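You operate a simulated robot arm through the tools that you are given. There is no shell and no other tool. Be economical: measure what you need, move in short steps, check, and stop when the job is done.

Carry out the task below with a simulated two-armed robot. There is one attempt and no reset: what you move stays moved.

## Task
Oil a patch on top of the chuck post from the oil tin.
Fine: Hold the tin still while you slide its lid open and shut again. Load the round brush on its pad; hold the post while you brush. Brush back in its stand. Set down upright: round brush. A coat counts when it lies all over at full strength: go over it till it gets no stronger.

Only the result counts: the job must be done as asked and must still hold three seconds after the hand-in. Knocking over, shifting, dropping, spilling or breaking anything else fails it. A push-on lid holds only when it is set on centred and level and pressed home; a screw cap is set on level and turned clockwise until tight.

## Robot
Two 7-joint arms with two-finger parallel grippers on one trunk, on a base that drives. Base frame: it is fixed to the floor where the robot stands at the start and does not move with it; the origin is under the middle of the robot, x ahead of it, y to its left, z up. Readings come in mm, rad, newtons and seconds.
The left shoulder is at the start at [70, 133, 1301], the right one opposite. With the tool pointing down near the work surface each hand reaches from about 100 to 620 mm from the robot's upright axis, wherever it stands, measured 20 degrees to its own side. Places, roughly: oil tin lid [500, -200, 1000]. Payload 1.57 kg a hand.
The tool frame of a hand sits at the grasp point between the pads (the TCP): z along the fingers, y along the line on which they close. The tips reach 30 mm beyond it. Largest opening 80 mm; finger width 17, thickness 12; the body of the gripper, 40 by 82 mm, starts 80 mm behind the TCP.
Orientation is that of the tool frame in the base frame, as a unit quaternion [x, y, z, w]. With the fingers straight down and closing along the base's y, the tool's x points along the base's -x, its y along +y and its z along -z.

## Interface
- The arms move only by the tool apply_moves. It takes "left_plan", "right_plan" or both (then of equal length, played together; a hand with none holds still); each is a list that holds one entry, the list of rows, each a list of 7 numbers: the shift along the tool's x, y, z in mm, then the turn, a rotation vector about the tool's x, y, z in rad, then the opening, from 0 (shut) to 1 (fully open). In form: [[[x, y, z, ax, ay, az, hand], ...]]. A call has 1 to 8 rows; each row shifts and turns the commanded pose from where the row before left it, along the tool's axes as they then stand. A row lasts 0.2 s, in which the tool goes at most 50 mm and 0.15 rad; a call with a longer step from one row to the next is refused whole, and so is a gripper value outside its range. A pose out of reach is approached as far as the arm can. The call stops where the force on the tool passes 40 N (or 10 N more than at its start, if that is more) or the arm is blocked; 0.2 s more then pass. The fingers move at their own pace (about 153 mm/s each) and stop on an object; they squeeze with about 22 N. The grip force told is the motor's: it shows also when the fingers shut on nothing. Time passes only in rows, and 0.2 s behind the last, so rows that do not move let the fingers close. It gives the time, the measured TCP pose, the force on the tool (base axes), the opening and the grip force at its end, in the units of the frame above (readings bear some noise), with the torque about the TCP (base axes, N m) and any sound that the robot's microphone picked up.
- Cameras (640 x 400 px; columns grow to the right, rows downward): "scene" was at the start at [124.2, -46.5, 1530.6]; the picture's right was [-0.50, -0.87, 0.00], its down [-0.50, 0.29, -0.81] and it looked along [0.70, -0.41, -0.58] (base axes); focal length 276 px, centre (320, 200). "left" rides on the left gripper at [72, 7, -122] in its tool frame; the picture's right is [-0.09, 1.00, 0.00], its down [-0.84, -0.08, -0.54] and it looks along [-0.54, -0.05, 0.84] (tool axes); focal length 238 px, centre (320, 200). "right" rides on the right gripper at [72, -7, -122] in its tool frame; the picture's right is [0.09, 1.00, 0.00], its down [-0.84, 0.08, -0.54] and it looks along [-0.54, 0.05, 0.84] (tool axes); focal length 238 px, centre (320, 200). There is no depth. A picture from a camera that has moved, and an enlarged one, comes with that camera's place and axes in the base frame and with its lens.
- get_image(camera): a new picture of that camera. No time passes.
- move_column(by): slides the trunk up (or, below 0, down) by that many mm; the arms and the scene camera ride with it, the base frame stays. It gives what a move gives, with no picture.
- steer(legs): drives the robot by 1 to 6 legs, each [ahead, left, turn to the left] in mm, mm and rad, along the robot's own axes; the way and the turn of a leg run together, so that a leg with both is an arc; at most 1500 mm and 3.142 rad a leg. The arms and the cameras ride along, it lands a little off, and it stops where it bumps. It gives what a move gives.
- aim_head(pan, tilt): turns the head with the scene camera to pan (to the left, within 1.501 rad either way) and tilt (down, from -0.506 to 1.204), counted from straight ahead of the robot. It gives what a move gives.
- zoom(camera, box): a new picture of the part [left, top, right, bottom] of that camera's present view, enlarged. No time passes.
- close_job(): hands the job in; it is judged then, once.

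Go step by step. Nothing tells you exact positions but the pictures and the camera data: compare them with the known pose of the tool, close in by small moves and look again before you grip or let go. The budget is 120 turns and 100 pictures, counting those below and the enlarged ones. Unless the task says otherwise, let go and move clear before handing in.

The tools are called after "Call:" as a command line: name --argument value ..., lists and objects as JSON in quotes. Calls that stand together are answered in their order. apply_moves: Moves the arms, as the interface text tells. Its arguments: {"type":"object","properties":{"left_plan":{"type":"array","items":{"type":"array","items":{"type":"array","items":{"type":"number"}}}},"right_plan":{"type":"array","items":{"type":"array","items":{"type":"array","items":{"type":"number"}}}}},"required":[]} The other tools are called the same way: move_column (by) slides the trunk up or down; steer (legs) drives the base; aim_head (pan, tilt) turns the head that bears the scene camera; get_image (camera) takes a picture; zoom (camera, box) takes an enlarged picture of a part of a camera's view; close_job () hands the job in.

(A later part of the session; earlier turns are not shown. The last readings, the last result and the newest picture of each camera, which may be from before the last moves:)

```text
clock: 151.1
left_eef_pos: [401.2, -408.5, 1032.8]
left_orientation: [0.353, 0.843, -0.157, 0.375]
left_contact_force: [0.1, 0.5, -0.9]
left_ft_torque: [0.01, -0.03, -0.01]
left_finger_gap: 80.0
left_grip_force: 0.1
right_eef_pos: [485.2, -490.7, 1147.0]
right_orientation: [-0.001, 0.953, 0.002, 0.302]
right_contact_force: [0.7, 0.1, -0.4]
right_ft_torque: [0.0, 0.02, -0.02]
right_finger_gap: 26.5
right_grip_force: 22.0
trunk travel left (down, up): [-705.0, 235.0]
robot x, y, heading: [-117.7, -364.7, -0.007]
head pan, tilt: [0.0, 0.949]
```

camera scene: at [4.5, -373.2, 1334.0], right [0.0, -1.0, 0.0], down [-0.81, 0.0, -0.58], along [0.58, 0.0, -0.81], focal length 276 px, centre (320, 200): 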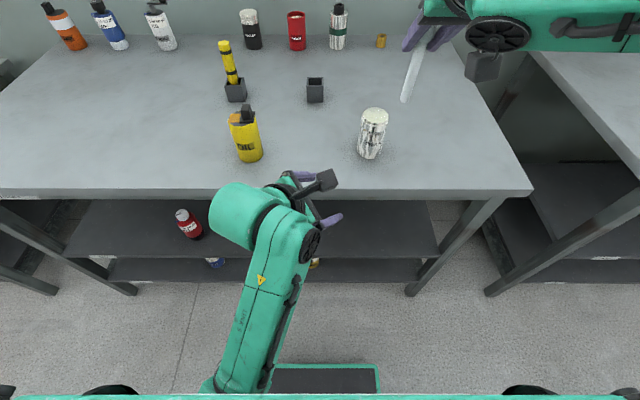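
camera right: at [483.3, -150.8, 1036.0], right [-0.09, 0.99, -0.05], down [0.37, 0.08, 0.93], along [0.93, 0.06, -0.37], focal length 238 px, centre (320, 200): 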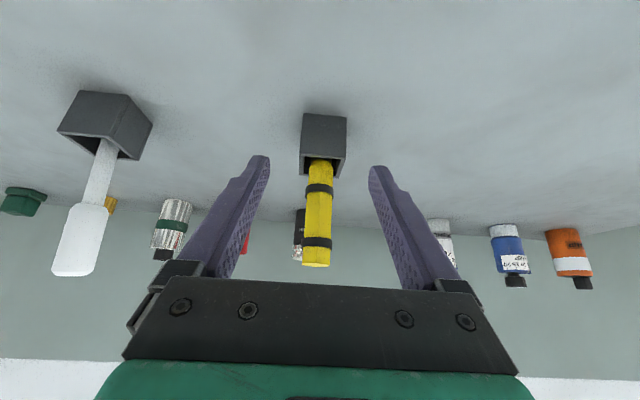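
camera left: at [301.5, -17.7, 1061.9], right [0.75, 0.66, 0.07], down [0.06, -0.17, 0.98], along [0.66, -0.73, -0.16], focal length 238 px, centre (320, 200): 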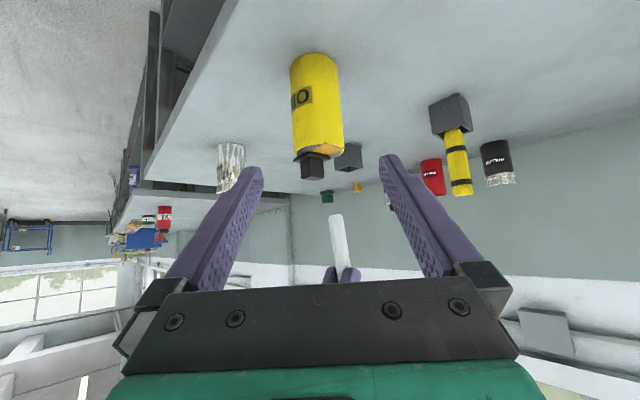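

I'll hold the post again and lower the loaded brush to just above the top.

Call:
apply_moves --left_plan '[[[0, 3, 40, 0, 0, 0, 1], [0, 0, 40, 0, 0, 0, 1], [0, 0, 40, 0, 0, 0, 1], [0, 0, 40, 0, 0, 0, 1], [0, 0, 0, 0, 0, 0, 0.85], [0, 0, 0, 0, 0, 0, 0.76], [0, 0, 0, 0, 0, 0, 0.65], [0, 0, 0, 0, 0, 0, 0.6]]]' --right_plan '[[[0, 0, 0, 0, 0, 0, 0.12], [0, 0, 0, 0, 0, 0, 0.12], [0, 0, 0, 0, 0, 0, 0.12], [0, 0, 0, 0, 0, 0, 0.12], [0, 0, 0, 0, 0, 0, 0.12], [11.5, 0, 16.4, 0, 0, 0, 0.12], [11.5, 0, 16.4, 0, 0, 0, 0.12], [7.5, 2, 10.6, 0, 0, 0, 0.12]]]'

Call:
apply_moves --right_plan '[[[1.7, 0, 2.5, 0, 0, 0, 0.12], [1.7, 0, 2.5, 0, 0, 0, 0.12]]]'

```text
clock: 152.9
left_eef_pos: [486.2, -490.0, 926.0]
left_orientation: [0.352, 0.843, -0.156, 0.376]
left_contact_force: [0.0, -0.1, 2.1]
left_ft_torque: [-0.04, 0.01, 0.01]
left_finger_gap: 57.0
left_grip_force: 21.9
right_eef_pos: [485.2, -487.9, 1094.1]
right_orientation: [-0.001, 0.953, 0.002, 0.302]
right_contact_force: [0.4, 0.1, -1.1]
right_ft_torque: [-0.02, -0.01, -0.01]
right_finger_gap: 26.6
right_grip_force: 21.8
trunk travel left (down, up): [-705.0, 235.0]
robot x, y, heading: [-117.1, -365.8, -0.01]
head pan, tilt: [0.0, 0.949]
```

```text
clock: 153.5
left_eef_pos: [485.5, -490.7, 926.5]
left_orientation: [0.352, 0.843, -0.157, 0.375]
left_contact_force: [0.5, -1.1, 2.0]
left_ft_torque: [-0.12, -0.02, 0.03]
left_finger_gap: 57.2
left_grip_force: 22.0
right_eef_pos: [485.3, -487.5, 1086.7]
right_orientation: [-0.001, 0.953, 0.001, 0.302]
right_contact_force: [-0.5, -0.2, -0.4]
right_ft_torque: [-0.03, 0.0, 0.03]
right_finger_gap: 26.9
right_grip_force: 22.1
trunk travel left (down, up): [-705.0, 235.0]
robot x, y, heading: [-120.9, -361.6, -0.007]
head pan, tilt: [0.0, 0.949]
```

Call:
apply_moves --right_plan '[[[1.4, 0, 2, 0, 0, 0, 0.12], [0.8, 0, 1.2, 0, 0, 0, 0.12]]]'

```text
clock: 154.1
left_eef_pos: [485.7, -490.2, 926.4]
left_orientation: [0.352, 0.843, -0.156, 0.376]
left_contact_force: [5.0, -2.0, -0.5]
left_ft_torque: [-0.18, -0.11, 0.04]
left_finger_gap: 57.2
left_grip_force: 21.4
right_eef_pos: [485.1, -487.7, 1085.9]
right_orientation: [-0.003, 0.952, 0.003, 0.305]
right_contact_force: [-1.8, 1.4, 8.0]
right_ft_torque: [0.11, 0.19, -0.01]
right_finger_gap: 26.8
right_grip_force: 22.4
trunk travel left (down, up): [-705.0, 235.0]
robot x, y, heading: [-121.3, -362.3, -0.007]
head pan, tilt: [0.0, 0.949]
```

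There is 8 N contact on the post. I'll make a raster over the whole top.

Call:
apply_moves --right_plan '[[[0, 7, 0, 0, 0, 0, 0.12], [0, 7, 0, 0, 0, 0, 0.12], [0, -7, 0, 0, 0, 0, 0.12], [0, -7, 0, 0, 0, 0, 0.12], [0, -7, 0, 0, 0, 0, 0.12], [0, -7, 0, 0, 0, 0, 0.12], [-5.7, 0, 4, 0, 0, 0, 0.12], [0, 7, 0, 0, 0, 0, 0.12]]]'

Call:
apply_moves --right_plan '[[[0, 7, 0, 0, 0, 0, 0.12], [0, 7, 0, 0, 0, 0, 0.12], [0, 7, 0, 0, 0, 0, 0.12], [-5.7, -3, 4, 0, 0, 0, 0.12], [0, -7, 0, 0, 0, 0, 0.12], [0, -7, 0, 0, 0, 0, 0.12], [0, -8, 0, 0, 0, 0, 0.12], [5.7, -3, -4, 0, 0, 0, 0.12]]]'

Call:
apply_moves --right_plan '[[[5.7, 0, -4, 0, 0, 0, 0.12], [5.7, 0, -4, 0, 0, 0, 0.12], [0, 7, 0, 0, 0, 0, 0.12], [0, 7, 0, 0, 0, 0, 0.12], [0, 7, 0, 0, 0, 0, 0.12], [0, 7, 0, 0, 0, 0, 0.12], [5.7, -3, -4, 0, 0, 0, 0.12], [0, -7, 0, 0, 0, 0, 0.12]]]'

Call:
apply_moves --right_plan '[[[0, -7, 0, 0, 0, 0, 0.12], [0, -7, 0, 0, 0, 0, 0.12], [-5.7, 3, 4, 0, 0, 0, 0.12], [-5.7, 7, 4, 0, 0, 0, 0.12], [0, 0, 0, 0, 0, 0, 0.12], [-11.5, 0, -16.4, 0, 0, 0, 0.12], [-14.4, 0, -20.5, 0, 0, 0, 0.12]]]'

Call:
zoom --camera "right" --box '[240, 0, 420, 130]'

```text
clock: 155.9
left_eef_pos: [485.6, -489.8, 925.3]
left_orientation: [0.352, 0.843, -0.156, 0.376]
left_contact_force: [0.1, 1.7, -0.6]
left_ft_torque: [-0.25, 0.05, 0.07]
left_finger_gap: 57.0
left_grip_force: 21.8
right_eef_pos: [491.0, -495.5, 1084.7]
right_orientation: [0.0, 0.953, 0.0, 0.304]
right_contact_force: [0.2, -2.9, 8.5]
right_ft_torque: [-0.36, -0.11, 0.0]
right_finger_gap: 26.5
right_grip_force: 22.1
trunk travel left (down, up): [-705.0, 235.0]
robot x, y, heading: [-119.2, -362.5, -0.011]
head pan, tilt: [0.0, 0.949]
```

```text
clock: 157.7
left_eef_pos: [484.8, -489.8, 926.4]
left_orientation: [0.353, 0.843, -0.157, 0.375]
left_contact_force: [-3.6, -0.3, -3.3]
left_ft_torque: [0.17, -0.03, -0.03]
left_finger_gap: 57.1
left_grip_force: 21.8
right_eef_pos: [487.4, -505.1, 1082.5]
right_orientation: [-0.001, 0.953, 0.002, 0.304]
right_contact_force: [2.9, 1.1, 10.0]
right_ft_torque: [0.08, -0.43, -0.02]
right_finger_gap: 26.5
right_grip_force: 21.4
right hand out of reach, approached as far as the arm can: row 4
trunk travel left (down, up): [-705.0, 235.0]
robot x, y, heading: [-116.7, -365.9, -0.01]
head pan, tilt: [0.0, 0.949]
```

```text
clock: 159.5
left_eef_pos: [484.8, -490.7, 925.6]
left_orientation: [0.353, 0.843, -0.157, 0.375]
left_contact_force: [-0.3, -2.6, -5.6]
left_ft_torque: [0.17, -0.05, 0.05]
left_finger_gap: 57.1
left_grip_force: 22.1
right_eef_pos: [467.3, -485.0, 1083.6]
right_orientation: [-0.001, 0.953, 0.002, 0.303]
right_contact_force: [0.4, 2.9, 11.3]
right_ft_torque: [0.36, 0.06, 0.03]
right_finger_gap: 26.6
right_grip_force: 22.2
trunk travel left (down, up): [-705.0, 235.0]
robot x, y, heading: [-122.7, -364.9, -0.01]
head pan, tilt: [0.0, 0.949]
```

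```text
clock: 161.1
left_eef_pos: [485.7, -491.0, 926.9]
left_orientation: [0.353, 0.843, -0.158, 0.375]
left_contact_force: [-1.2, 0.4, 1.0]
left_ft_torque: [0.04, 0.06, 0.01]
left_finger_gap: 57.0
left_grip_force: 22.2
right_eef_pos: [481.1, -491.8, 1127.5]
right_orientation: [-0.002, 0.953, 0.002, 0.303]
right_contact_force: [-0.6, -0.4, -0.3]
right_ft_torque: [0.02, 0.02, -0.03]
right_finger_gap: 26.7
right_grip_force: 22.1
trunk travel left (down, up): [-705.0, 235.0]
robot x, y, heading: [-117.5, -365.3, -0.003]
head pan, tilt: [0.0, 0.949]
```

```text
3.08 times, centred on (330, 65) of right
camera zoom: at [352.4, -500.4, 1186.5], right [-0.08, 1.0, -0.05], down [0.37, 0.08, 0.93], along [0.93, 0.06, -0.38], focal length 733 px, centre (289, 615)
```

zoom: 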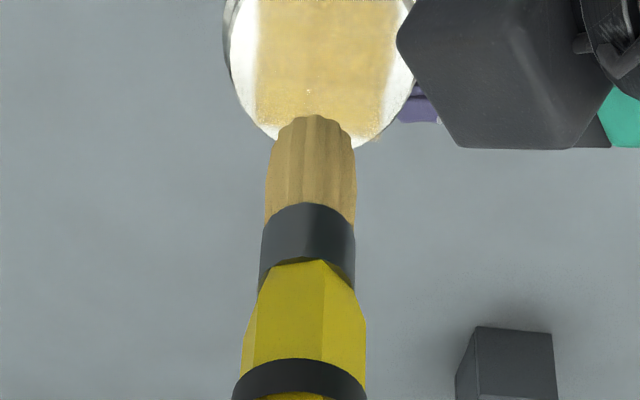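

The coat is clearly visible now: an amber square about 38 mm wide on the top, still weaker at its edges. The far-left corner was at the reach limit, so I'll re-hold after shifting the base 30 mm left.

Call:
apply_moves --left_plan '[[[0, 0, 0, 0, 0, 0, 0.85], [0, 0, 0, 0, 0, 0, 1], [0, 0, 0, 0, 0, 0, 1], [0, 0, -30, 0, 0, 0, 1], [0, 0, -40, 0, 0, 0, 1], [0, 0, -45, 0, 0, 0, 1], [0, 0, -45, 0, 0, 0, 1]]]'

Call:
steer --legs '[[8, 30, 0.008]]'

```text
clock: 162.7
left_eef_pos: [404.0, -405.8, 1031.5]
left_orientation: [0.352, 0.843, -0.157, 0.375]
left_contact_force: [0.1, -1.1, -0.3]
left_ft_torque: [0.01, -0.01, -0.01]
left_finger_gap: 79.9
left_grip_force: 0.1
right_eef_pos: [481.6, -490.2, 1128.5]
right_orientation: [-0.002, 0.953, 0.001, 0.303]
right_contact_force: [-0.4, 0.5, 0.1]
right_ft_torque: [0.04, 0.0, -0.01]
right_finger_gap: 26.6
right_grip_force: 22.1
trunk travel left (down, up): [-705.0, 235.0]
robot x, y, heading: [-119.6, -364.4, -0.007]
head pan, tilt: [0.0, 0.949]
```

```text
clock: 163.5
left_eef_pos: [411.5, -375.5, 1031.9]
left_orientation: [0.349, 0.844, -0.153, 0.376]
left_contact_force: [0.5, 0.3, -0.3]
left_ft_torque: [0.04, 0.01, 0.02]
left_finger_gap: 80.1
left_grip_force: 0.0
right_eef_pos: [490.3, -461.2, 1127.7]
right_orientation: [-0.004, 0.953, 0.004, 0.304]
right_contact_force: [-0.5, -0.9, -0.5]
right_ft_torque: [0.07, 0.0, 0.01]
right_finger_gap: 26.6
right_grip_force: 22.1
trunk travel left (down, up): [-705.0, 235.0]
robot x, y, heading: [-113.7, -335.7, -0.0]
head pan, tilt: [0.0, 0.949]
```

Call:
apply_moves --left_plan '[[[-6, -14, 20, 0, 0, 0, 1], [-5.5, -14, 30, 0, 0, 0, 1], [0, 0, 40, 0, 0, 0, 1], [0, 0, 40, 0, 0, 0, 1], [0, 0, 41.3, 0, 0, 0, 1], [0, 0, 0, 0, 0, 0, 0.85], [0, 0, 0, 0, 0, 0, 0.74], [0, 0, 0, 0, 0, 0, 0.6]]]' --right_plan '[[[0, -14, 0, 0, 0, 0, 0.12], [1.6, -14, -1.1, 0, 0, 0, 0.12], [0, 0, 0, 0, 0, 0, 0.12], [0, 0, 0, 0, 0, 0, 0.12], [0, 0, 0, 0, 0, 0, 0.12], [0, 0, 0, 0, 0, 0, 0.12], [0, 0, 0, 0, 0, 0, 0.12], [0, 0, 0, 0, 0, 0, 0.12]]]'

Call:
apply_moves --right_plan '[[[11.5, 0, 16.4, 0, 0, 0, 0.12], [8.6, 0, 12.3, 0, 0, 0, 0.12], [2.9, 0, 4.1, 0, 0, 0, 0.12], [1.1, 0, 1.6, 0, 0, 0, 0.12]]]' --left_plan '[[[0, 0, 0, 0, 0, 0, 0.6], [0, 0, 0, 0, 0, 0, 0.6], [0, 0, 0, 0, 0, 0, 0.6], [0, 0, 0, 0, 0, 0, 0.6]]]'

```text
clock: 165.3
left_eef_pos: [491.7, -488.3, 924.2]
left_orientation: [0.349, 0.844, -0.155, 0.376]
left_contact_force: [-0.2, 0.3, 0.2]
left_ft_torque: [0.03, -0.04, -0.02]
left_finger_gap: 56.8
left_grip_force: 21.7
right_eef_pos: [491.4, -487.0, 1127.2]
right_orientation: [-0.005, 0.953, 0.003, 0.303]
right_contact_force: [-0.5, -0.2, -0.2]
right_ft_torque: [-0.02, 0.02, 0.04]
right_finger_gap: 26.6
right_grip_force: 22.2
trunk travel left (down, up): [-705.0, 235.0]
robot x, y, heading: [-106.4, -333.0, -0.001]
head pan, tilt: [0.0, 0.949]
```

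```text
clock: 166.3
left_eef_pos: [490.2, -488.0, 925.6]
left_orientation: [0.35, 0.844, -0.155, 0.376]
left_contact_force: [0.8, -1.1, 1.6]
left_ft_torque: [-0.01, -0.06, -0.06]
left_finger_gap: 57.0
left_grip_force: 22.4
right_eef_pos: [490.5, -485.7, 1085.6]
right_orientation: [-0.006, 0.953, 0.004, 0.304]
right_contact_force: [-0.2, -0.1, -0.1]
right_ft_torque: [-0.03, 0.01, 0.02]
right_finger_gap: 26.7
right_grip_force: 21.7
trunk travel left (down, up): [-705.0, 235.0]
robot x, y, heading: [-112.9, -333.9, -0.002]
head pan, tilt: [0.0, 0.949]
```

I'll make a dense raster over the square patch, including its edges.

Call:
apply_moves --right_plan '[[[1.6, 0, 2.3, 0, 0, 0, 0.12], [4.1, -5, -2.87, 0, 0, 0, 0.12], [4.1, -5, -2.87, 0, 0, 0, 0.12], [4.1, -6, -2.87, 0, 0, 0, 0.12], [0, 8, 0, 0, 0, 0, 0.12], [0, 8, 0, 0, 0, 0, 0.12], [0, 8, 0, 0, 0, 0, 0.12], [0, 8, 0, 0, 0, 0, 0.12]]]'

Call:
apply_moves --right_plan '[[[-4.1, 0, 2.87, 0, 0, 0, 0.12], [0, -8, 0, 0, 0, 0, 0.12], [0, -8, 0, 0, 0, 0, 0.12], [0, -8, 0, 0, 0, 0, 0.12], [0, -8, 0, 0, 0, 0, 0.12], [-4.1, 0, 2.87, 0, 0, 0, 0.12], [0, 8, 0, 0, 0, 0, 0.12], [0, 8, 0, 0, 0, 0, 0.12]]]'

Call:
apply_moves --right_plan '[[[0, 8, 0, 0, 0, 0, 0.12], [0, 8, 0, 0, 0, 0, 0.12], [-4.1, 0, 2.87, 0, 0, 0, 0.12], [0, -8, 0, 0, 0, 0, 0.12], [0, -8, 0, 0, 0, 0, 0.12], [0, -8, 0, 0, 0, 0, 0.12], [0, -8, 0, 0, 0, 0, 0.12], [-4.1, 0, 2.87, 0, 0, 0, 0.12]]]'

Call:
apply_moves --right_plan '[[[0, 8, 0, 0, 0, 0, 0.12], [0, 8, 0, 0, 0, 0, 0.12], [0, 8, 0, 0, 0, 0, 0.12], [0, 8, 0, 0, 0, 0, 0.12], [-4.1, 0, 2.87, 0, 0, 0, 0.12], [0, -8, 0, 0, 0, 0, 0.12], [0, -8, 0, 0, 0, 0, 0.12], [0, -8, 0, 0, 0, 0, 0.12]]]'

Call:
apply_moves --right_plan '[[[0, -8, 0, 0, 0, 0, 0.12], [-4.1, 0, 2.87, 0, 0, 0, 0.12], [0, 8, 0, 0, 0, 0, 0.12], [0, 8, 0, 0, 0, 0, 0.12], [0, 8, 0, 0, 0, 0, 0.12], [0, 8, 0, 0, 0, 0, 0.12], [0, 0, 0, 0, 0, 0, 0.12], [4.1, 0, -2.87, 0, 0, 0, 0.12]]]'

Call:
apply_moves --right_plan '[[[4.1, 0, -2.87, 0, 0, 0, 0.12], [4.1, 0, -2.87, 0, 0, 0, 0.12], [4.1, 0, -2.87, 0, 0, 0, 0.12], [4.1, 0, -2.87, 0, 0, 0, 0.12], [4.1, 0, -2.87, 0, 0, 0, 0.12], [0, -8, 0, 0, 0, 0, 0.12], [0, -8, 0, 0, 0, 0, 0.12], [0, -8, 0, 0, 0, 0, 0.12]]]'

Call:
apply_moves --right_plan '[[[0, -8, 0, 0, 0, 0, 0.12], [-4.1, 0, 2.87, 0, 0, 0, 0.12], [-4.1, 0, 2.87, 0, 0, 0, 0.12], [-4.1, 0, 2.87, 0, 0, 0, 0.12], [-4.1, 0, 2.87, 0, 0, 0, 0.12], [-4.1, 0, 2.87, 0, 0, 0, 0.12], [-4.1, 0, 2.87, 0, 0, 0, 0.12], [0, 8, 0, 0, 0, 0, 0.12]]]'

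```text
clock: 168.1
left_eef_pos: [489.6, -487.0, 924.7]
left_orientation: [0.349, 0.844, -0.155, 0.376]
left_contact_force: [-3.8, 7.9, 1.0]
left_ft_torque: [-0.79, -0.41, -0.07]
left_finger_gap: 56.9
left_grip_force: 21.6
right_eef_pos: [474.9, -470.2, 1083.0]
right_orientation: [-0.004, 0.953, 0.002, 0.303]
right_contact_force: [4.0, -8.1, 0.5]
right_ft_torque: [-0.54, -0.3, 0.08]
right_finger_gap: 26.4
right_grip_force: 21.3
trunk travel left (down, up): [-705.0, 235.0]
robot x, y, heading: [-108.0, -335.6, -0.001]
head pan, tilt: [0.0, 0.949]
```

```text
clock: 169.9
left_eef_pos: [490.0, -487.8, 925.4]
left_orientation: [0.349, 0.844, -0.155, 0.376]
left_contact_force: [-0.3, 0.7, 0.8]
left_ft_torque: [-0.01, -0.03, -0.01]
left_finger_gap: 56.8
left_grip_force: 22.3
right_eef_pos: [483.8, -485.4, 1082.3]
right_orientation: [-0.005, 0.953, 0.003, 0.303]
right_contact_force: [0.7, -0.1, 0.2]
right_ft_torque: [-0.02, 0.0, 0.01]
right_finger_gap: 26.9
right_grip_force: 21.9
trunk travel left (down, up): [-705.0, 235.0]
robot x, y, heading: [-109.7, -337.6, -0.0]
head pan, tilt: [0.0, 0.949]
```

```text
clock: 171.7
left_eef_pos: [491.1, -487.3, 925.8]
left_orientation: [0.35, 0.844, -0.156, 0.375]
left_contact_force: [-0.1, -0.3, 1.7]
left_ft_torque: [0.0, -0.06, -0.03]
left_finger_gap: 57.2
left_grip_force: 21.9
right_eef_pos: [495.5, -501.7, 1083.9]
right_orientation: [-0.005, 0.953, 0.003, 0.302]
right_contact_force: [-0.2, -1.3, 0.0]
right_ft_torque: [-0.02, -0.01, 0.0]
right_finger_gap: 26.4
right_grip_force: 22.0
trunk travel left (down, up): [-705.0, 235.0]
robot x, y, heading: [-108.4, -335.2, 0.002]
head pan, tilt: [0.0, 0.949]
```

```text
clock: 173.5
left_eef_pos: [490.0, -487.2, 926.3]
left_orientation: [0.349, 0.844, -0.156, 0.377]
left_contact_force: [0.4, 0.2, 1.0]
left_ft_torque: [-0.03, 0.03, 0.02]
left_finger_gap: 57.2
left_grip_force: 21.9
right_eef_pos: [499.1, -493.9, 1085.8]
right_orientation: [-0.005, 0.953, 0.003, 0.302]
right_contact_force: [0.2, -0.2, -0.4]
right_ft_torque: [0.06, -0.03, 0.02]
right_finger_gap: 26.5
right_grip_force: 22.4
trunk travel left (down, up): [-705.0, 235.0]
robot x, y, heading: [-108.8, -332.9, -0.001]
head pan, tilt: [0.0, 0.949]
```

```text
clock: 175.3
left_eef_pos: [489.9, -487.5, 925.0]
left_orientation: [0.349, 0.844, -0.155, 0.376]
left_contact_force: [0.3, 0.4, 1.7]
left_ft_torque: [-0.01, -0.01, -0.01]
left_finger_gap: 57.3
left_grip_force: 22.1
right_eef_pos: [498.8, -469.4, 1083.4]
right_orientation: [-0.005, 0.953, 0.003, 0.302]
right_contact_force: [0.1, 0.6, -0.4]
right_ft_torque: [-0.01, 0.0, 0.0]
right_finger_gap: 26.5
right_grip_force: 22.3
trunk travel left (down, up): [-705.0, 235.0]
robot x, y, heading: [-110.6, -336.8, -0.001]
head pan, tilt: [0.0, 0.949]
```

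```text
clock: 177.1
left_eef_pos: [489.6, -486.6, 926.0]
left_orientation: [0.35, 0.844, -0.155, 0.375]
left_contact_force: [0.3, -1.5, 0.6]
left_ft_torque: [-0.05, -0.06, 0.05]
left_finger_gap: 57.1
left_grip_force: 22.3
right_eef_pos: [473.2, -495.3, 1083.0]
right_orientation: [-0.006, 0.953, 0.004, 0.302]
right_contact_force: [-0.8, 1.1, 1.2]
right_ft_torque: [0.04, 0.06, -0.01]
right_finger_gap: 26.6
right_grip_force: 21.9
trunk travel left (down, up): [-705.0, 235.0]
robot x, y, heading: [-111.0, -334.1, 0.001]
head pan, tilt: [0.0, 0.949]
```

```text
clock: 178.9
left_eef_pos: [490.4, -485.6, 925.6]
left_orientation: [0.35, 0.844, -0.155, 0.376]
left_contact_force: [-0.9, -0.2, 0.5]
left_ft_torque: [0.01, -0.01, -0.02]
left_finger_gap: 57.0
left_grip_force: 21.7
right_eef_pos: [504.7, -493.6, 1083.1]
right_orientation: [-0.005, 0.953, 0.003, 0.303]
right_contact_force: [0.0, -0.2, 0.4]
right_ft_torque: [0.02, -0.02, 0.0]
right_finger_gap: 26.6
right_grip_force: 22.2
trunk travel left (down, up): [-705.0, 235.0]
robot x, y, heading: [-110.4, -335.0, 0.0]
head pan, tilt: [0.0, 0.949]
```

In the first stroke the brush bumped the left palm, and then contact was lost, so it may have tilted or slid. I'll lift over the centre and use my last picture to see both the coat and the brush.

Call:
apply_moves --right_plan '[[[-11.5, 3, -16.4, 0, 0, 0, 0.12], [-11.5, 2, -16.4, 0, 0, 0, 0.12], [10, 0, -7, 0, 0, 0, 0.12]]]'

Call:
zoom --camera "right" --box '[220, 0, 430, 170]'

```text
clock: 179.7
left_eef_pos: [488.6, -488.1, 926.5]
left_orientation: [0.349, 0.845, -0.154, 0.376]
left_contact_force: [-0.5, 0.4, 1.0]
left_ft_torque: [-0.04, 0.02, -0.01]
left_finger_gap: 57.3
left_grip_force: 21.6
right_eef_pos: [491.1, -490.1, 1123.9]
right_orientation: [-0.006, 0.953, 0.004, 0.303]
right_contact_force: [0.2, 0.3, -1.2]
right_ft_torque: [0.0, 0.0, -0.01]
right_finger_gap: 26.5
right_grip_force: 22.1
trunk travel left (down, up): [-705.0, 235.0]
robot x, y, heading: [-111.1, -333.0, -0.001]
head pan, tilt: [0.0, 0.949]
```

```text
2.35 times, centred on (325, 85) of right
camera zoom: at [362.0, -499.7, 1181.4], right [-0.09, 0.99, -0.05], down [0.37, 0.08, 0.93], along [0.93, 0.06, -0.37], focal length 561 px, centre (308, 471)
```

zoom: 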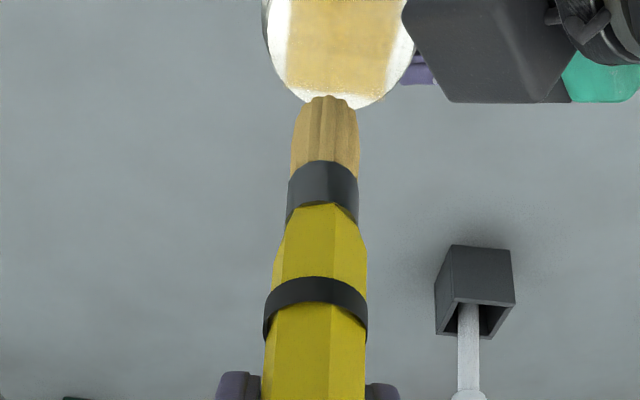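

The brush is still vertical and has only slid up about 3 mm. The coat is solid except for paler strips at the +x and +y edges. The post centre is (489.5,-488.5), so I'll find contact again.

Call:
apply_moves --right_plan '[[[11.5, 2.5, 16.4, 0, 0, 0, 0.12], [8.6, 0, 12.3, 0, 0, 0, 0.12], [3.5, 0, 4.9, 0, 0, 0, 0.12], [1.1, 0, 1.6, 0, 0, 0, 0.12]]]'

Call:
apply_moves --right_plan '[[[0.8, 0, 1.2, 0, 0, 0, 0.12]]]'

```text
clock: 180.7
left_eef_pos: [489.3, -487.2, 925.6]
left_orientation: [0.35, 0.845, -0.155, 0.374]
left_contact_force: [5.9, -2.0, -3.0]
left_ft_torque: [-0.23, -0.16, 0.04]
left_finger_gap: 57.2
left_grip_force: 21.8
right_eef_pos: [493.6, -485.2, 1081.7]
right_orientation: [-0.005, 0.952, 0.002, 0.305]
right_contact_force: [-2.1, 0.1, 14.2]
right_ft_torque: [0.04, 0.24, 0.01]
right_finger_gap: 26.9
right_grip_force: 21.6
trunk travel left (down, up): [-705.0, 235.0]
robot x, y, heading: [-112.4, -336.8, 0.0]
head pan, tilt: [0.0, 0.949]
```

```text
clock: 181.1
left_eef_pos: [489.5, -486.0, 925.1]
left_orientation: [0.35, 0.844, -0.155, 0.376]
left_contact_force: [2.6, -0.9, -3.9]
left_ft_torque: [-0.22, -0.29, 0.06]
left_finger_gap: 56.9
left_grip_force: 21.8
right_eef_pos: [493.3, -484.5, 1079.7]
right_orientation: [-0.006, 0.952, 0.004, 0.305]
right_contact_force: [1.0, -1.1, 15.6]
right_ft_torque: [-0.01, -0.09, 0.03]
right_finger_gap: 27.0
right_grip_force: 22.0
trunk travel left (down, up): [-705.0, 235.0]
robot x, y, heading: [-114.2, -334.2, -0.002]
head pan, tilt: [0.0, 0.949]
```

There is firm contact at 15 N. I'll make a systematic raster within ±14 mm, with extra passes along the edges and keeping clear of the palm corner.

Call:
apply_moves --right_plan '[[[-5.1, 6, 3.6, 0, 0, 0, 0.12], [-5.1, 6, 3.6, 0, 0, 0, 0.12], [0, -7, 0, 0, 0, 0, 0.12], [0, -7, 0, 0, 0, 0, 0.12], [0, -7, 0, 0, 0, 0, 0.12], [0, -7, 0, 0, 0, 0, 0.12], [5.7, 0, -4, 0, 0, 0, 0.12], [0, 7, 0, 0, 0, 0, 0.12]]]'

Call:
apply_moves --right_plan '[[[0, 7, 0, 0, 0, 0, 0.12], [0, 7, 0, 0, 0, 0, 0.12], [0, 7, 0, 0, 0, 0, 0.12], [5.7, 0, -4, 0, 0, 0, 0.12], [0, -7, 0, 0, 0, 0, 0.12], [0, -7, 0, 0, 0, 0, 0.12], [0, -7, 0, 0, 0, 0, 0.12], [0, -7, 0, 0, 0, 0, 0.12]]]'

Call:
apply_moves --right_plan '[[[5.7, 0, -4, 0, 0, 0, 0.12], [0, 7, 0, 0, 0, 0, 0.12], [0, 7, 0, 0, 0, 0, 0.12], [0, 7, 0, 0, 0, 0, 0.12], [0, 7, 0, 0, 0, 0, 0.12], [4.9, -2, -3.4, 0, 0, 0, 0.12], [0, -7, 0, 0, 0, 0, 0.12], [0, -7, 0, 0, 0, 0, 0.12]]]'

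Call:
apply_moves --right_plan '[[[0, -7, 0, 0, 0, 0, 0.12], [0, -7, 0, 0, 0, 0, 0.12], [-5.7, 0, 4, 0, 0, 0, 0.12], [-5.7, 0, 4, 0, 0, 0, 0.12], [-5.7, 0, 4, 0, 0, 0, 0.12], [-5.7, 0, 4, 0, 0, 0, 0.12], [0, 7, 0, 0, 0, 0, 0.12], [0, 7, 0, 0, 0, 0, 0.12]]]'

Call:
apply_moves --right_plan '[[[0, 7, 0, 0, 0, 0, 0.12], [0, 7, 0, 0, 0, 0, 0.12], [5.7, 1, -4, 0, 0, 0, 0.12], [5.7, 0, -4, 0, 0, 0, 0.12], [5.7, 0, -4, 0, 0, 0, 0.12], [5.7, 0, -4, 0, 0, 0, 0.12], [0, -7, 0, 0, 0, 0, 0.12], [0, -7, 0, 0, 0, 0, 0.12]]]'

Call:
apply_moves --right_plan '[[[-5.7, 0, 4, 0, 0, 0, 0.12], [-5.7, 0, 4, 0, 0, 0, 0.12], [-5.7, 0, 4, 0, 0, 0, 0.12], [-5.7, 0, 4, 0, 0, 0, 0.12], [0, 7, 0, 0, 0, 0, 0.12], [0, 7, 0, 0, 0, 0, 0.12], [2.9, -7, -2, 0, 0, 0, 0.12], [0, -7, 0, 0, 0, 0, 0.12]]]'

Call:
apply_moves --right_plan '[[[0, -7, 0, 0, 0, 0, 0.12], [0, -7, 0, 0, 0, 0, 0.12], [5.7, 0, -4, 0, 0, 0, 0.12], [0, 7, 0, 0, 0, 0, 0.12], [0, 7, 0, 0, 0, 0, 0.12], [0, 7, 0, 0, 0, 0, 0.12], [0, 7, 0, 0, 0, 0, 0.12], [5.7, 0, -4, 0, 0, 0, 0.12]]]'

Call:
apply_moves --right_plan '[[[0, -7, 0, 0, 0, 0, 0.12], [0, -7, 0, 0, 0, 0, 0.12], [0, -7, 0, 0, 0, 0, 0.12], [0, -7, 0, 0, 0, 0, 0.12], [5.7, 0, -4, 0, 0, 0, 0.12], [0, 7, 0, 0, 0, 0, 0.12], [0, 7, 0, 0, 0, 0, 0.12], [0, 7, 0, 0, 0, 0, 0.12]]]'

```text
clock: 182.9
left_eef_pos: [490.2, -488.5, 924.8]
left_orientation: [0.35, 0.844, -0.157, 0.376]
left_contact_force: [0.1, 1.4, -1.7]
left_ft_torque: [0.03, 0.11, 0.07]
left_finger_gap: 56.9
left_grip_force: 22.1
right_eef_pos: [499.5, -495.8, 1078.0]
right_orientation: [-0.005, 0.953, 0.002, 0.303]
right_contact_force: [0.4, -2.0, 2.2]
right_ft_torque: [-0.12, 0.03, -0.01]
right_finger_gap: 26.9
right_grip_force: 21.8
trunk travel left (down, up): [-705.0, 235.0]
robot x, y, heading: [-108.9, -336.4, 0.002]
head pan, tilt: [0.0, 0.949]
```

```text
clock: 184.7
left_eef_pos: [490.7, -487.2, 925.8]
left_orientation: [0.349, 0.844, -0.155, 0.376]
left_contact_force: [0.1, -0.9, 0.7]
left_ft_torque: [-0.02, -0.04, 0.0]
left_finger_gap: 57.2
left_grip_force: 21.6
right_eef_pos: [490.5, -501.7, 1078.1]
right_orientation: [-0.005, 0.953, 0.003, 0.302]
right_contact_force: [0.2, -0.4, -0.7]
right_ft_torque: [-0.02, -0.01, 0.01]
right_finger_gap: 26.5
right_grip_force: 21.9
trunk travel left (down, up): [-705.0, 235.0]
robot x, y, heading: [-111.8, -336.7, -0.003]
head pan, tilt: [0.0, 0.949]
```

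```text
clock: 186.5
left_eef_pos: [489.4, -488.4, 925.6]
left_orientation: [0.349, 0.844, -0.156, 0.376]
left_contact_force: [-1.0, -0.5, 1.3]
left_ft_torque: [0.0, -0.03, -0.01]
left_finger_gap: 57.0
left_grip_force: 22.0
right_eef_pos: [478.6, -490.9, 1080.7]
right_orientation: [-0.005, 0.953, 0.003, 0.303]
right_contact_force: [-0.3, -0.3, -0.2]
right_ft_torque: [-0.02, 0.01, 0.01]
right_finger_gap: 26.5
right_grip_force: 22.0
trunk travel left (down, up): [-705.0, 235.0]
robot x, y, heading: [-114.0, -336.3, 0.001]
head pan, tilt: [0.0, 0.949]
```

```text
clock: 188.3
left_eef_pos: [489.4, -487.1, 925.6]
left_orientation: [0.35, 0.844, -0.155, 0.376]
left_contact_force: [0.1, 0.5, 1.6]
left_ft_torque: [0.0, -0.05, -0.06]
left_finger_gap: 56.7
left_grip_force: 22.0
right_eef_pos: [506.7, -489.9, 1078.7]
right_orientation: [-0.006, 0.953, 0.003, 0.304]
right_contact_force: [0.7, -0.9, -0.8]
right_ft_torque: [-0.01, -0.03, -0.01]
right_finger_gap: 26.5
right_grip_force: 22.1
trunk travel left (down, up): [-705.0, 235.0]
robot x, y, heading: [-112.5, -334.0, -0.002]
head pan, tilt: [0.0, 0.949]
```

```text
clock: 190.1
left_eef_pos: [489.6, -486.4, 925.0]
left_orientation: [0.35, 0.844, -0.156, 0.376]
left_contact_force: [-0.7, -1.3, 1.4]
left_ft_torque: [0.0, 0.02, 0.01]
left_finger_gap: 57.1
left_grip_force: 21.9
right_eef_pos: [477.8, -490.3, 1079.6]
right_orientation: [-0.005, 0.953, 0.003, 0.303]
right_contact_force: [-1.0, -0.4, 0.0]
right_ft_torque: [0.01, 0.03, 0.0]
right_finger_gap: 26.6
right_grip_force: 21.9
trunk travel left (down, up): [-705.0, 235.0]
robot x, y, heading: [-114.5, -335.8, 0.002]
head pan, tilt: [0.0, 0.949]
```

```text
clock: 191.9
left_eef_pos: [490.7, -487.3, 925.8]
left_orientation: [0.349, 0.844, -0.155, 0.377]
left_contact_force: [-1.1, -0.1, 1.5]
left_ft_torque: [0.0, 0.0, 0.03]
left_finger_gap: 57.0
left_grip_force: 22.4
right_eef_pos: [502.1, -488.9, 1079.6]
right_orientation: [-0.006, 0.953, 0.004, 0.302]
right_contact_force: [0.7, -0.8, -1.1]
right_ft_torque: [-0.01, -0.02, 0.03]
right_finger_gap: 26.4
right_grip_force: 22.2
trunk travel left (down, up): [-705.0, 235.0]
robot x, y, heading: [-110.5, -332.7, -0.002]
head pan, tilt: [0.0, 0.949]
```

```text
clock: 193.7
left_eef_pos: [490.4, -487.1, 925.2]
left_orientation: [0.349, 0.844, -0.155, 0.376]
left_contact_force: [-0.2, -0.6, 1.2]
left_ft_torque: [-0.03, 0.0, 0.01]
left_finger_gap: 57.2
left_grip_force: 22.1
right_eef_pos: [488.9, -475.6, 1078.2]
right_orientation: [-0.005, 0.953, 0.003, 0.303]
right_contact_force: [-1.2, 0.2, -1.0]
right_ft_torque: [-0.04, 0.02, 0.01]
right_finger_gap: 26.6
right_grip_force: 21.8
trunk travel left (down, up): [-705.0, 235.0]
robot x, y, heading: [-109.8, -332.4, -0.001]
head pan, tilt: [0.0, 0.949]
```

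```text
clock: 195.5
left_eef_pos: [490.3, -487.2, 925.6]
left_orientation: [0.35, 0.844, -0.156, 0.375]
left_contact_force: [0.0, 0.2, 0.7]
left_ft_torque: [0.04, 0.02, -0.03]
left_finger_gap: 57.0
left_grip_force: 21.7
right_eef_pos: [481.5, -483.2, 1078.6]
right_orientation: [-0.005, 0.953, 0.003, 0.303]
right_contact_force: [-1.2, 0.2, -1.2]
right_ft_torque: [0.01, -0.01, 0.01]
right_finger_gap: 26.4
right_grip_force: 22.2
trunk travel left (down, up): [-705.0, 235.0]
robot x, y, heading: [-110.1, -335.7, -0.002]
head pan, tilt: [0.0, 0.949]
```

The brush slides up in the grip under the pressing, so contact fades. I'll repeat the raster with a tiny steady descent to keep the contact.

Call:
apply_moves --right_plan '[[[-4.6, 0, 3.85, 0, 0, 0, 0.12], [-4.6, 0, 3.85, 0, 0, 0, 0.12], [-4.6, 0, 3.85, 0, 0, 0, 0.12], [-4.6, 0, 3.85, 0, 0, 0, 0.12], [0.29, 5, 0.41, 0, 0, 0, 0.12], [0.29, 5, 0.41, 0, 0, 0, 0.12], [0.29, -7, 0.41, 0, 0, 0, 0.12], [0.29, -7, 0.41, 0, 0, 0, 0.12]]]'

Call:
apply_moves --right_plan '[[[0.17, -7, 0.25, 0, 0, 0, 0.12], [0.17, -7, 0.25, 0, 0, 0, 0.12], [5.87, 0, -3.75, 0, 0, 0, 0.12], [0.17, 7, 0.25, 0, 0, 0, 0.12], [0.17, 7, 0.25, 0, 0, 0, 0.12], [0.17, 7, 0.25, 0, 0, 0, 0.12], [0.17, 7, 0.25, 0, 0, 0, 0.12], [5.87, 0, -3.75, 0, 0, 0, 0.12]]]'

Call:
apply_moves --right_plan '[[[0.17, -7, 0.25, 0, 0, 0, 0.12], [0.17, -7, 0.25, 0, 0, 0, 0.12], [0.17, -7, 0.25, 0, 0, 0, 0.12], [0.17, -7, 0.25, 0, 0, 0, 0.12], [5.87, 0, -3.75, 0, 0, 0, 0.12], [0.17, 7, 0.25, 0, 0, 0, 0.12], [0.17, 7, 0.25, 0, 0, 0, 0.12], [0.17, 7, 0.25, 0, 0, 0, 0.12]]]'

Call:
apply_moves --right_plan '[[[0.17, 6, 0.25, 0, 0, 0, 0.12], [5.1, 0, -3.2, 0, 0, 0, 0.12], [0.17, -7, 0.25, 0, 0, 0, 0.12], [0.17, -7, 0.25, 0, 0, 0, 0.12], [0.17, -7, 0.25, 0, 0, 0, 0.12], [0.17, -7, 0.25, 0, 0, 0, 0.12], [-5.53, 0, 4.25, 0, 0, 0, 0.12], [-5.53, 0, 4.25, 0, 0, 0, 0.12]]]'

Call:
apply_moves --right_plan '[[[-5.53, 0, 4.25, 0, 0, 0, 0.12], [-5.53, 0, 4.25, 0, 0, 0, 0.12], [0.17, 7, 0.25, 0, 0, 0, 0.12], [0.17, 7, 0.25, 0, 0, 0, 0.12], [0.17, 7, 0.25, 0, 0, 0, 0.12], [0.17, 7, 0.25, 0, 0, 0, 0.12], [5.87, 0, -3.75, 0, 0, 0, 0.12], [5.87, 0, -3.75, 0, 0, 0, 0.12]]]'

Call:
apply_moves --right_plan '[[[5.87, 0, -3.75, 0, 0, 0, 0.12], [5.87, 0, -3.75, 0, 0, 0, 0.12], [0.17, -7, 0.25, 0, 0, 0, 0.12], [0.17, -7, 0.25, 0, 0, 0, 0.12], [-5.53, 0, 4.25, 0, 0, 0, 0.12], [-5.53, 0, 4.25, 0, 0, 0, 0.12]]]'

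```text
clock: 197.3
left_eef_pos: [488.2, -487.3, 925.4]
left_orientation: [0.35, 0.844, -0.156, 0.376]
left_contact_force: [1.9, -4.2, -5.3]
left_ft_torque: [0.28, -0.06, -0.03]
left_finger_gap: 56.9
left_grip_force: 22.0
right_eef_pos: [505.4, -484.1, 1076.7]
right_orientation: [-0.006, 0.952, 0.004, 0.305]
right_contact_force: [1.0, 5.5, 16.5]
right_ft_torque: [0.49, -0.12, 0.03]
right_finger_gap: 26.9
right_grip_force: 21.9
trunk travel left (down, up): [-705.0, 235.0]
robot x, y, heading: [-110.6, -334.5, 0.003]
head pan, tilt: [0.0, 0.949]
```

```text
clock: 199.1
left_eef_pos: [489.9, -487.1, 925.2]
left_orientation: [0.35, 0.844, -0.156, 0.376]
left_contact_force: [-4.7, 2.1, -7.5]
left_ft_torque: [0.05, -0.23, 0.1]
left_finger_gap: 57.4
left_grip_force: 21.8
right_eef_pos: [490.2, -470.7, 1075.9]
right_orientation: [-0.006, 0.953, 0.003, 0.304]
right_contact_force: [4.9, -0.7, 12.1]
right_ft_torque: [-0.03, -0.34, 0.0]
right_finger_gap: 26.5
right_grip_force: 21.2
trunk travel left (down, up): [-705.0, 235.0]
robot x, y, heading: [-111.5, -335.5, 0.0]
head pan, tilt: [0.0, 0.949]
```

```text
clock: 200.9
left_eef_pos: [489.8, -486.5, 926.4]
left_orientation: [0.349, 0.844, -0.154, 0.376]
left_contact_force: [-1.1, 3.8, -7.9]
left_ft_torque: [-0.36, -0.08, -0.09]
left_finger_gap: 56.8
left_grip_force: 21.8
right_eef_pos: [482.6, -479.2, 1071.3]
right_orientation: [-0.005, 0.953, 0.002, 0.303]
right_contact_force: [-1.0, -5.1, 14.3]
right_ft_torque: [-0.48, 0.12, 0.01]
right_finger_gap: 26.9
right_grip_force: 21.7
trunk travel left (down, up): [-705.0, 235.0]
robot x, y, heading: [-110.7, -337.3, 0.003]
head pan, tilt: [0.0, 0.949]
```

```text
clock: 202.7
left_eef_pos: [489.6, -486.7, 926.1]
left_orientation: [0.349, 0.844, -0.155, 0.376]
left_contact_force: [1.3, 0.2, -5.0]
left_ft_torque: [0.05, 0.42, 0.07]
left_finger_gap: 56.9
left_grip_force: 22.3
right_eef_pos: [490.6, -501.6, 1066.4]
right_orientation: [-0.005, 0.953, 0.002, 0.301]
right_contact_force: [-4.2, -0.4, 10.2]
right_ft_torque: [-0.11, 0.32, -0.01]
right_finger_gap: 26.7
right_grip_force: 22.0
trunk travel left (down, up): [-705.0, 235.0]
robot x, y, heading: [-110.0, -333.0, -0.005]
head pan, tilt: [0.0, 0.949]
```

```text
clock: 204.5
left_eef_pos: [489.6, -487.6, 925.8]
left_orientation: [0.35, 0.844, -0.156, 0.376]
left_contact_force: [0.3, 0.3, 2.4]
left_ft_torque: [0.06, -0.11, 0.0]
left_finger_gap: 57.1
left_grip_force: 22.2
right_eef_pos: [491.3, -471.2, 1066.5]
right_orientation: [-0.005, 0.953, 0.003, 0.303]
right_contact_force: [1.7, -0.7, 3.6]
right_ft_torque: [0.02, -0.13, -0.02]
right_finger_gap: 26.9
right_grip_force: 21.8
trunk travel left (down, up): [-705.0, 235.0]
robot x, y, heading: [-114.4, -330.9, -0.002]
head pan, tilt: [0.0, 0.949]
```

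```text
clock: 205.9
left_eef_pos: [489.7, -486.7, 925.3]
left_orientation: [0.349, 0.844, -0.155, 0.376]
left_contact_force: [7.9, -2.1, -0.1]
left_ft_torque: [-0.21, 0.06, 0.03]
left_finger_gap: 57.0
left_grip_force: 21.8
right_eef_pos: [490.0, -486.7, 1064.9]
right_orientation: [-0.005, 0.953, 0.002, 0.304]
right_contact_force: [-3.9, -0.3, 13.6]
right_ft_torque: [-0.01, 0.29, 0.01]
right_finger_gap: 26.4
right_grip_force: 22.0
trunk travel left (down, up): [-705.0, 235.0]
robot x, y, heading: [-108.3, -334.5, 0.001]
head pan, tilt: [0.0, 0.949]
```

Contact held through this whole pass. I'll do one more full pass crosswise along x, then lift.

Call:
apply_moves --right_plan '[[[0.11, 6.5, 0.16, 0, 0, 0, 0.12], [0.11, 6.5, 0.16, 0, 0, 0, 0.12], [-6, 0, 4.47, 0, 0, 0, 0.12], [-6, 0, 4.47, 0, 0, 0, 0.12], [0.11, -5.5, 0.16, 0, 0, 0, 0.12], [5.85, 0, -3.86, 0, 0, 0, 0.12], [5.85, 0, -3.86, 0, 0, 0, 0.12], [5.85, 0, -3.86, 0, 0, 0, 0.12]]]'

Call:
apply_moves --right_plan '[[[4.2, 0, -2.7, 0, 0, 0, 0.12], [0.17, -5.5, 0.25, 0, 0, 0, 0.12], [-5.2, 0, 3.9, 0, 0, 0, 0.12], [-5.2, 0, 3.9, 0, 0, 0, 0.12], [-5.2, 0, 3.9, 0, 0, 0, 0.12], [-5.2, 0, 3.9, 0, 0, 0, 0.12], [0.11, -5.5, 0.16, 0, 0, 0, 0.12], [5.43, 0, -3.57, 0, 0, 0, 0.12]]]'

Call:
apply_moves --right_plan '[[[5.43, 0, -3.57, 0, 0, 0, 0.12], [5.43, 0, -3.57, 0, 0, 0, 0.12], [5.43, 0, -3.57, 0, 0, 0, 0.12], [0.11, -5.5, 0.16, 0, 0, 0, 0.12], [-5.2, 0, 3.9, 0, 0, 0, 0.12], [-5.2, 0, 3.9, 0, 0, 0, 0.12], [-5.2, 0, 3.9, 0, 0, 0, 0.12], [-5.2, 0, 3.9, 0, 0, 0, 0.12]]]'

Call:
apply_moves --right_plan '[[[0.11, -6, 0.16, 0, 0, 0, 0.12], [5.43, 0, -3.57, 0, 0, 0, 0.12], [5.43, 0, -3.57, 0, 0, 0, 0.12], [5.43, 0, -3.57, 0, 0, 0, 0.12], [5.43, 0, -3.57, 0, 0, 0, 0.12], [0.11, 7, 0.16, 0, 0, 0, 0.12], [-5.2, 7, 3.9, 0, 0, 0, 0.12], [-5.2, 0, 3.9, 0, 0, 0, 0.12]]]'

```text
clock: 207.7
left_eef_pos: [489.8, -487.3, 925.9]
left_orientation: [0.35, 0.844, -0.156, 0.376]
left_contact_force: [-1.6, -0.1, -0.5]
left_ft_torque: [0.08, -0.16, 0.02]
left_finger_gap: 56.9
left_grip_force: 22.5
right_eef_pos: [484.2, -478.3, 1064.1]
right_orientation: [-0.005, 0.953, 0.003, 0.304]
right_contact_force: [3.0, 0.3, 9.2]
right_ft_torque: [0.03, -0.39, 0.02]
right_finger_gap: 26.6
right_grip_force: 21.9
trunk travel left (down, up): [-705.0, 235.0]
robot x, y, heading: [-110.8, -332.1, -0.001]
head pan, tilt: [0.0, 0.949]
```

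```text
clock: 209.5
left_eef_pos: [489.7, -488.1, 926.6]
left_orientation: [0.35, 0.844, -0.155, 0.376]
left_contact_force: [-3.8, -0.6, -1.2]
left_ft_torque: [0.2, 0.0, -0.03]
left_finger_gap: 57.3
left_grip_force: 22.0
right_eef_pos: [498.2, -489.9, 1061.7]
right_orientation: [-0.005, 0.953, 0.002, 0.304]
right_contact_force: [4.5, 0.9, 11.6]
right_ft_torque: [0.11, -0.45, 0.01]
right_finger_gap: 26.6
right_grip_force: 22.1
trunk travel left (down, up): [-705.0, 235.0]
robot x, y, heading: [-110.7, -337.2, -0.003]
head pan, tilt: [0.0, 0.949]
```

```text
clock: 211.3
left_eef_pos: [488.1, -486.1, 926.0]
left_orientation: [0.349, 0.845, -0.154, 0.376]
left_contact_force: [2.0, -1.0, -3.3]
left_ft_torque: [0.0, 0.43, 0.06]
left_finger_gap: 57.3
left_grip_force: 21.3
right_eef_pos: [505.2, -495.7, 1060.5]
right_orientation: [-0.005, 0.953, 0.003, 0.304]
right_contact_force: [-3.7, 1.0, 10.8]
right_ft_torque: [-0.01, 0.28, 0.02]
right_finger_gap: 26.7
right_grip_force: 22.1
trunk travel left (down, up): [-705.0, 235.0]
robot x, y, heading: [-112.3, -333.2, 0.003]
head pan, tilt: [0.0, 0.949]
```

```text
clock: 213.1
left_eef_pos: [489.3, -486.3, 925.2]
left_orientation: [0.35, 0.844, -0.155, 0.376]
left_contact_force: [0.8, 0.4, -2.6]
left_ft_torque: [0.02, 0.31, 0.05]
left_finger_gap: 56.9
left_grip_force: 22.0
right_eef_pos: [492.2, -487.5, 1058.7]
right_orientation: [-0.005, 0.953, 0.003, 0.303]
right_contact_force: [-3.6, -1.1, 10.1]
right_ft_torque: [-0.02, 0.34, -0.02]
right_finger_gap: 26.8
right_grip_force: 21.9
trunk travel left (down, up): [-705.0, 235.0]
robot x, y, heading: [-111.8, -334.9, -0.0]
head pan, tilt: [0.0, 0.949]
```

Contact stayed at 9–12 N over the full pass, so the coat should be complete. Next I'll lift, release the post, retract the left hand and drive to the yellow brush's stand, whose grasp position was TCP (704,-140).

Call:
apply_moves --right_plan '[[[-11.5, 0, -16.4, 0, 0, 0, 0.12], [-17.2, 0, -24.6, 0, 0, 0, 0.12], [-17.2, 0, -24.6, 0, 0, 0, 0.12], [-5.7, 0, -8.2, 0, 0, 0, 0.12], [0, 0, 0, 0, 0, 0, 0.12], [0, 0, 0, 0, 0, 0, 0.12], [0, 0, 0, 0, 0, 0, 0.12]]]' --left_plan '[[[0, 0, 0, 0, 0, 0, 0.6], [0, 0, 0, 0, 0, 0, 0.85], [0, 0, 0, 0, 0, 0, 1], [0, 0, 0, 0, 0, 0, 1], [0, 0, -35, 0, 0, 0, 1], [0, 0, -45, 0, 0, 0, 1], [0, 0, -45, 0, 0, 0, 1]]]'

Call:
apply_moves --left_plan '[[[0, 0, -45, 0, 0, 0, 1], [0, 0, -45, 0, 0, 0, 1], [0, 0, -45, 0, 0, 0, 1]]]'

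Call:
steer --legs '[[0, 330, 0], [211, 0, 0]]'

```text
clock: 214.7
left_eef_pos: [420.9, -420.5, 1010.7]
left_orientation: [0.349, 0.844, -0.156, 0.376]
left_contact_force: [-0.3, 0.4, 0.9]
left_ft_torque: [-0.01, -0.01, 0.01]
left_finger_gap: 79.9
left_grip_force: 0.0
right_eef_pos: [491.3, -487.9, 1148.6]
right_orientation: [-0.005, 0.953, 0.002, 0.303]
right_contact_force: [0.3, -0.3, 0.6]
right_ft_torque: [-0.03, -0.03, 0.02]
right_finger_gap: 26.7
right_grip_force: 22.0
trunk travel left (down, up): [-705.0, 235.0]
robot x, y, heading: [-110.6, -330.5, 0.003]
head pan, tilt: [0.0, 0.949]
```

```text
clock: 215.5
left_eef_pos: [352.0, -350.0, 1100.8]
left_orientation: [0.349, 0.844, -0.155, 0.377]
left_contact_force: [-0.2, 0.5, 0.2]
left_ft_torque: [-0.02, -0.03, -0.01]
left_finger_gap: 80.0
left_grip_force: 0.1
right_eef_pos: [490.5, -487.9, 1148.3]
right_orientation: [-0.005, 0.953, 0.003, 0.303]
right_contact_force: [0.0, 0.8, -0.8]
right_ft_torque: [0.0, -0.03, 0.03]
right_finger_gap: 26.7
right_grip_force: 22.2
trunk travel left (down, up): [-705.0, 235.0]
robot x, y, heading: [-109.7, -335.6, 0.005]
head pan, tilt: [0.0, 0.949]
```

```text
clock: 219.0
left_eef_pos: [564.8, -16.7, 1101.6]
left_orientation: [0.349, 0.844, -0.155, 0.376]
left_contact_force: [0.9, 1.0, -0.7]
left_ft_torque: [0.01, 0.02, 0.02]
left_finger_gap: 79.7
left_grip_force: 0.1
right_eef_pos: [703.5, -154.4, 1149.3]
right_orientation: [-0.006, 0.953, 0.004, 0.304]
right_contact_force: [0.7, 0.3, -0.3]
right_ft_torque: [0.0, 0.0, -0.02]
right_finger_gap: 26.4
right_grip_force: 22.1
trunk travel left (down, up): [-705.0, 235.0]
robot x, y, heading: [101.1, -4.6, 0.006]
head pan, tilt: [0.0, 0.949]
```

Call:
apply_moves --right_plan '[[[14.3, 7, 20.5, 0, 0, 0, 0.12], [14.3, 7, 20.5, 0, 0, 0, 0.12], [14.3, 0, 20.5, 0, 0, 0, 0.12], [14.3, 0, 20.5, 0, 0, 0, 0.12], [10.9, 0, 15.6, 0, 0, 0, 0.12]]]'

```text
clock: 220.2
left_eef_pos: [564.7, -17.6, 1101.0]
left_orientation: [0.349, 0.844, -0.156, 0.375]
left_contact_force: [0.8, 0.7, -0.4]
left_ft_torque: [-0.03, 0.0, -0.02]
left_finger_gap: 80.0
left_grip_force: 0.1
right_eef_pos: [704.6, -140.2, 1030.9]
right_orientation: [-0.006, 0.953, 0.004, 0.302]
right_contact_force: [0.4, -0.2, -0.3]
right_ft_torque: [-0.01, 0.01, 0.0]
right_finger_gap: 26.7
right_grip_force: 21.5
trunk travel left (down, up): [-705.0, 235.0]
robot x, y, heading: [102.6, -0.8, 0.002]
head pan, tilt: [0.0, 0.949]
```

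Positioned exactly, so I'll insert while watching the force.

Call:
apply_moves --right_plan '[[[14.3, 0, 20.5, 0, 0, 0, 0.12], [14.3, 0, 20.5, 0, 0, 0, 0.12], [11.5, 0, 16.4, 0, 0, 0, 0.12], [4, 0, 5.7, 0, 0, 0, 0.12]]]'

Call:
apply_moves --right_plan '[[[1.1, 0, 1.6, 0, 0, 0, 0.12], [1.1, 0, 1.6, 0, 0, 0, 0.12]]]'

```text
clock: 221.2
left_eef_pos: [566.5, -17.6, 1101.3]
left_orientation: [0.349, 0.845, -0.155, 0.376]
left_contact_force: [-0.6, 0.4, -0.2]
left_ft_torque: [-0.02, 0.05, 0.01]
left_finger_gap: 80.1
left_grip_force: 0.0
right_eef_pos: [704.8, -139.6, 952.1]
right_orientation: [-0.006, 0.953, 0.004, 0.303]
right_contact_force: [-0.8, 0.4, 0.0]
right_ft_torque: [0.0, -0.04, -0.01]
right_finger_gap: 26.9
right_grip_force: 21.8
trunk travel left (down, up): [-705.0, 235.0]
robot x, y, heading: [104.5, -1.3, 0.002]
head pan, tilt: [0.0, 0.949]
```

```text
clock: 221.8
left_eef_pos: [563.2, -16.7, 1103.6]
left_orientation: [0.348, 0.844, -0.154, 0.378]
left_contact_force: [0.5, 1.2, -0.1]
left_ft_torque: [0.03, -0.02, -0.01]
left_finger_gap: 80.1
left_grip_force: 0.0
right_eef_pos: [705.0, -138.7, 952.7]
right_orientation: [-0.006, 0.952, 0.003, 0.306]
right_contact_force: [-0.4, -3.1, 12.4]
right_ft_torque: [-0.18, -0.07, 0.0]
right_finger_gap: 26.4
right_grip_force: 21.6
trunk travel left (down, up): [-705.0, 235.0]
robot x, y, heading: [101.8, -1.3, 0.005]
head pan, tilt: [0.0, 0.949]
```

There is floor contact at 12 N. I'll ease up 1 mm, open, withdraw straight back and then rise.

Call:
apply_moves --right_plan '[[[-0.6, 0, -0.8, 0, 0, 0, 0.12], [0, 0, 0, 0, 0, 0, 0.42], [0, 0, 0, 0, 0, 0, 0.7], [0, 0, 0, 0, 0, 0, 0.8], [12.3, 0, -8.6, 0, 0, 0, 0.8], [24.6, 0, -17.2, 0, 0, 0, 0.8], [32.8, 0, -23, 0, 0, 0, 0.8], [16.4, 0, -11.5, 0, 0, 0, 0.8]]]'

Call:
apply_moves --right_plan '[[[-17.2, 0, -24.6, 0, 0, 0, 0.7], [-20, 0, -28.6, 0, 0, 0, 0.7], [-20, 0, -28.6, 0, 0, 0, 0.7], [-20, 0, -28.6, 0, 0, 0, 0.7], [0, 0, 0, 0, 0.15, 0, 0.7], [0, 0, 0, 0, 0.15, 0, 0.7], [0, 0, 0, 0, 0.15, 0, 0.7], [0, 0, 0, 0, 0.15, 0, 0.7]]]'

Call:
steer --legs '[[-118, -96, 0]]'

```text
clock: 223.6
left_eef_pos: [565.1, -18.1, 1100.9]
left_orientation: [0.348, 0.845, -0.154, 0.376]
left_contact_force: [0.0, -0.2, 0.3]
left_ft_torque: [0.01, 0.01, 0.01]
left_finger_gap: 79.9
left_grip_force: 0.1
right_eef_pos: [600.1, -141.4, 950.7]
right_orientation: [-0.007, 0.953, 0.004, 0.303]
right_contact_force: [-0.1, -1.2, -0.7]
right_ft_torque: [-0.03, 0.02, 0.01]
right_finger_gap: 64.1
right_grip_force: 0.1
trunk travel left (down, up): [-705.0, 235.0]
robot x, y, heading: [103.9, -2.0, 0.0]
head pan, tilt: [0.0, 0.949]
```

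```text
clock: 225.4
left_eef_pos: [567.5, -17.0, 1100.2]
left_orientation: [0.348, 0.845, -0.155, 0.374]
left_contact_force: [0.4, -0.9, 0.6]
left_ft_torque: [0.0, 0.02, -0.04]
left_finger_gap: 80.1
left_grip_force: 0.1
right_eef_pos: [601.8, -141.3, 1083.3]
right_orientation: [-0.007, 1.0, 0.002, 0.006]
right_contact_force: [0.5, 0.5, -0.2]
right_ft_torque: [0.0, 0.03, -0.01]
right_finger_gap: 55.9
right_grip_force: 0.0
trunk travel left (down, up): [-705.0, 235.0]
robot x, y, heading: [102.0, -2.7, 0.001]
head pan, tilt: [0.0, 0.949]
```

```text
clock: 226.8
left_eef_pos: [450.3, -111.6, 1100.3]
left_orientation: [0.347, 0.845, -0.155, 0.376]
left_contact_force: [-0.4, 0.2, 0.9]
left_ft_torque: [0.0, 0.0, -0.05]
left_finger_gap: 80.1
left_grip_force: 0.0
right_eef_pos: [485.0, -234.4, 1083.0]
right_orientation: [-0.007, 1.0, 0.002, 0.006]
right_contact_force: [0.6, 0.3, 0.2]
right_ft_torque: [0.01, 0.03, -0.03]
right_finger_gap: 56.1
right_grip_force: 0.0
trunk travel left (down, up): [-705.0, 235.0]
robot x, y, heading: [-12.4, -97.7, 0.009]
head pan, tilt: [0.0, 0.949]
```

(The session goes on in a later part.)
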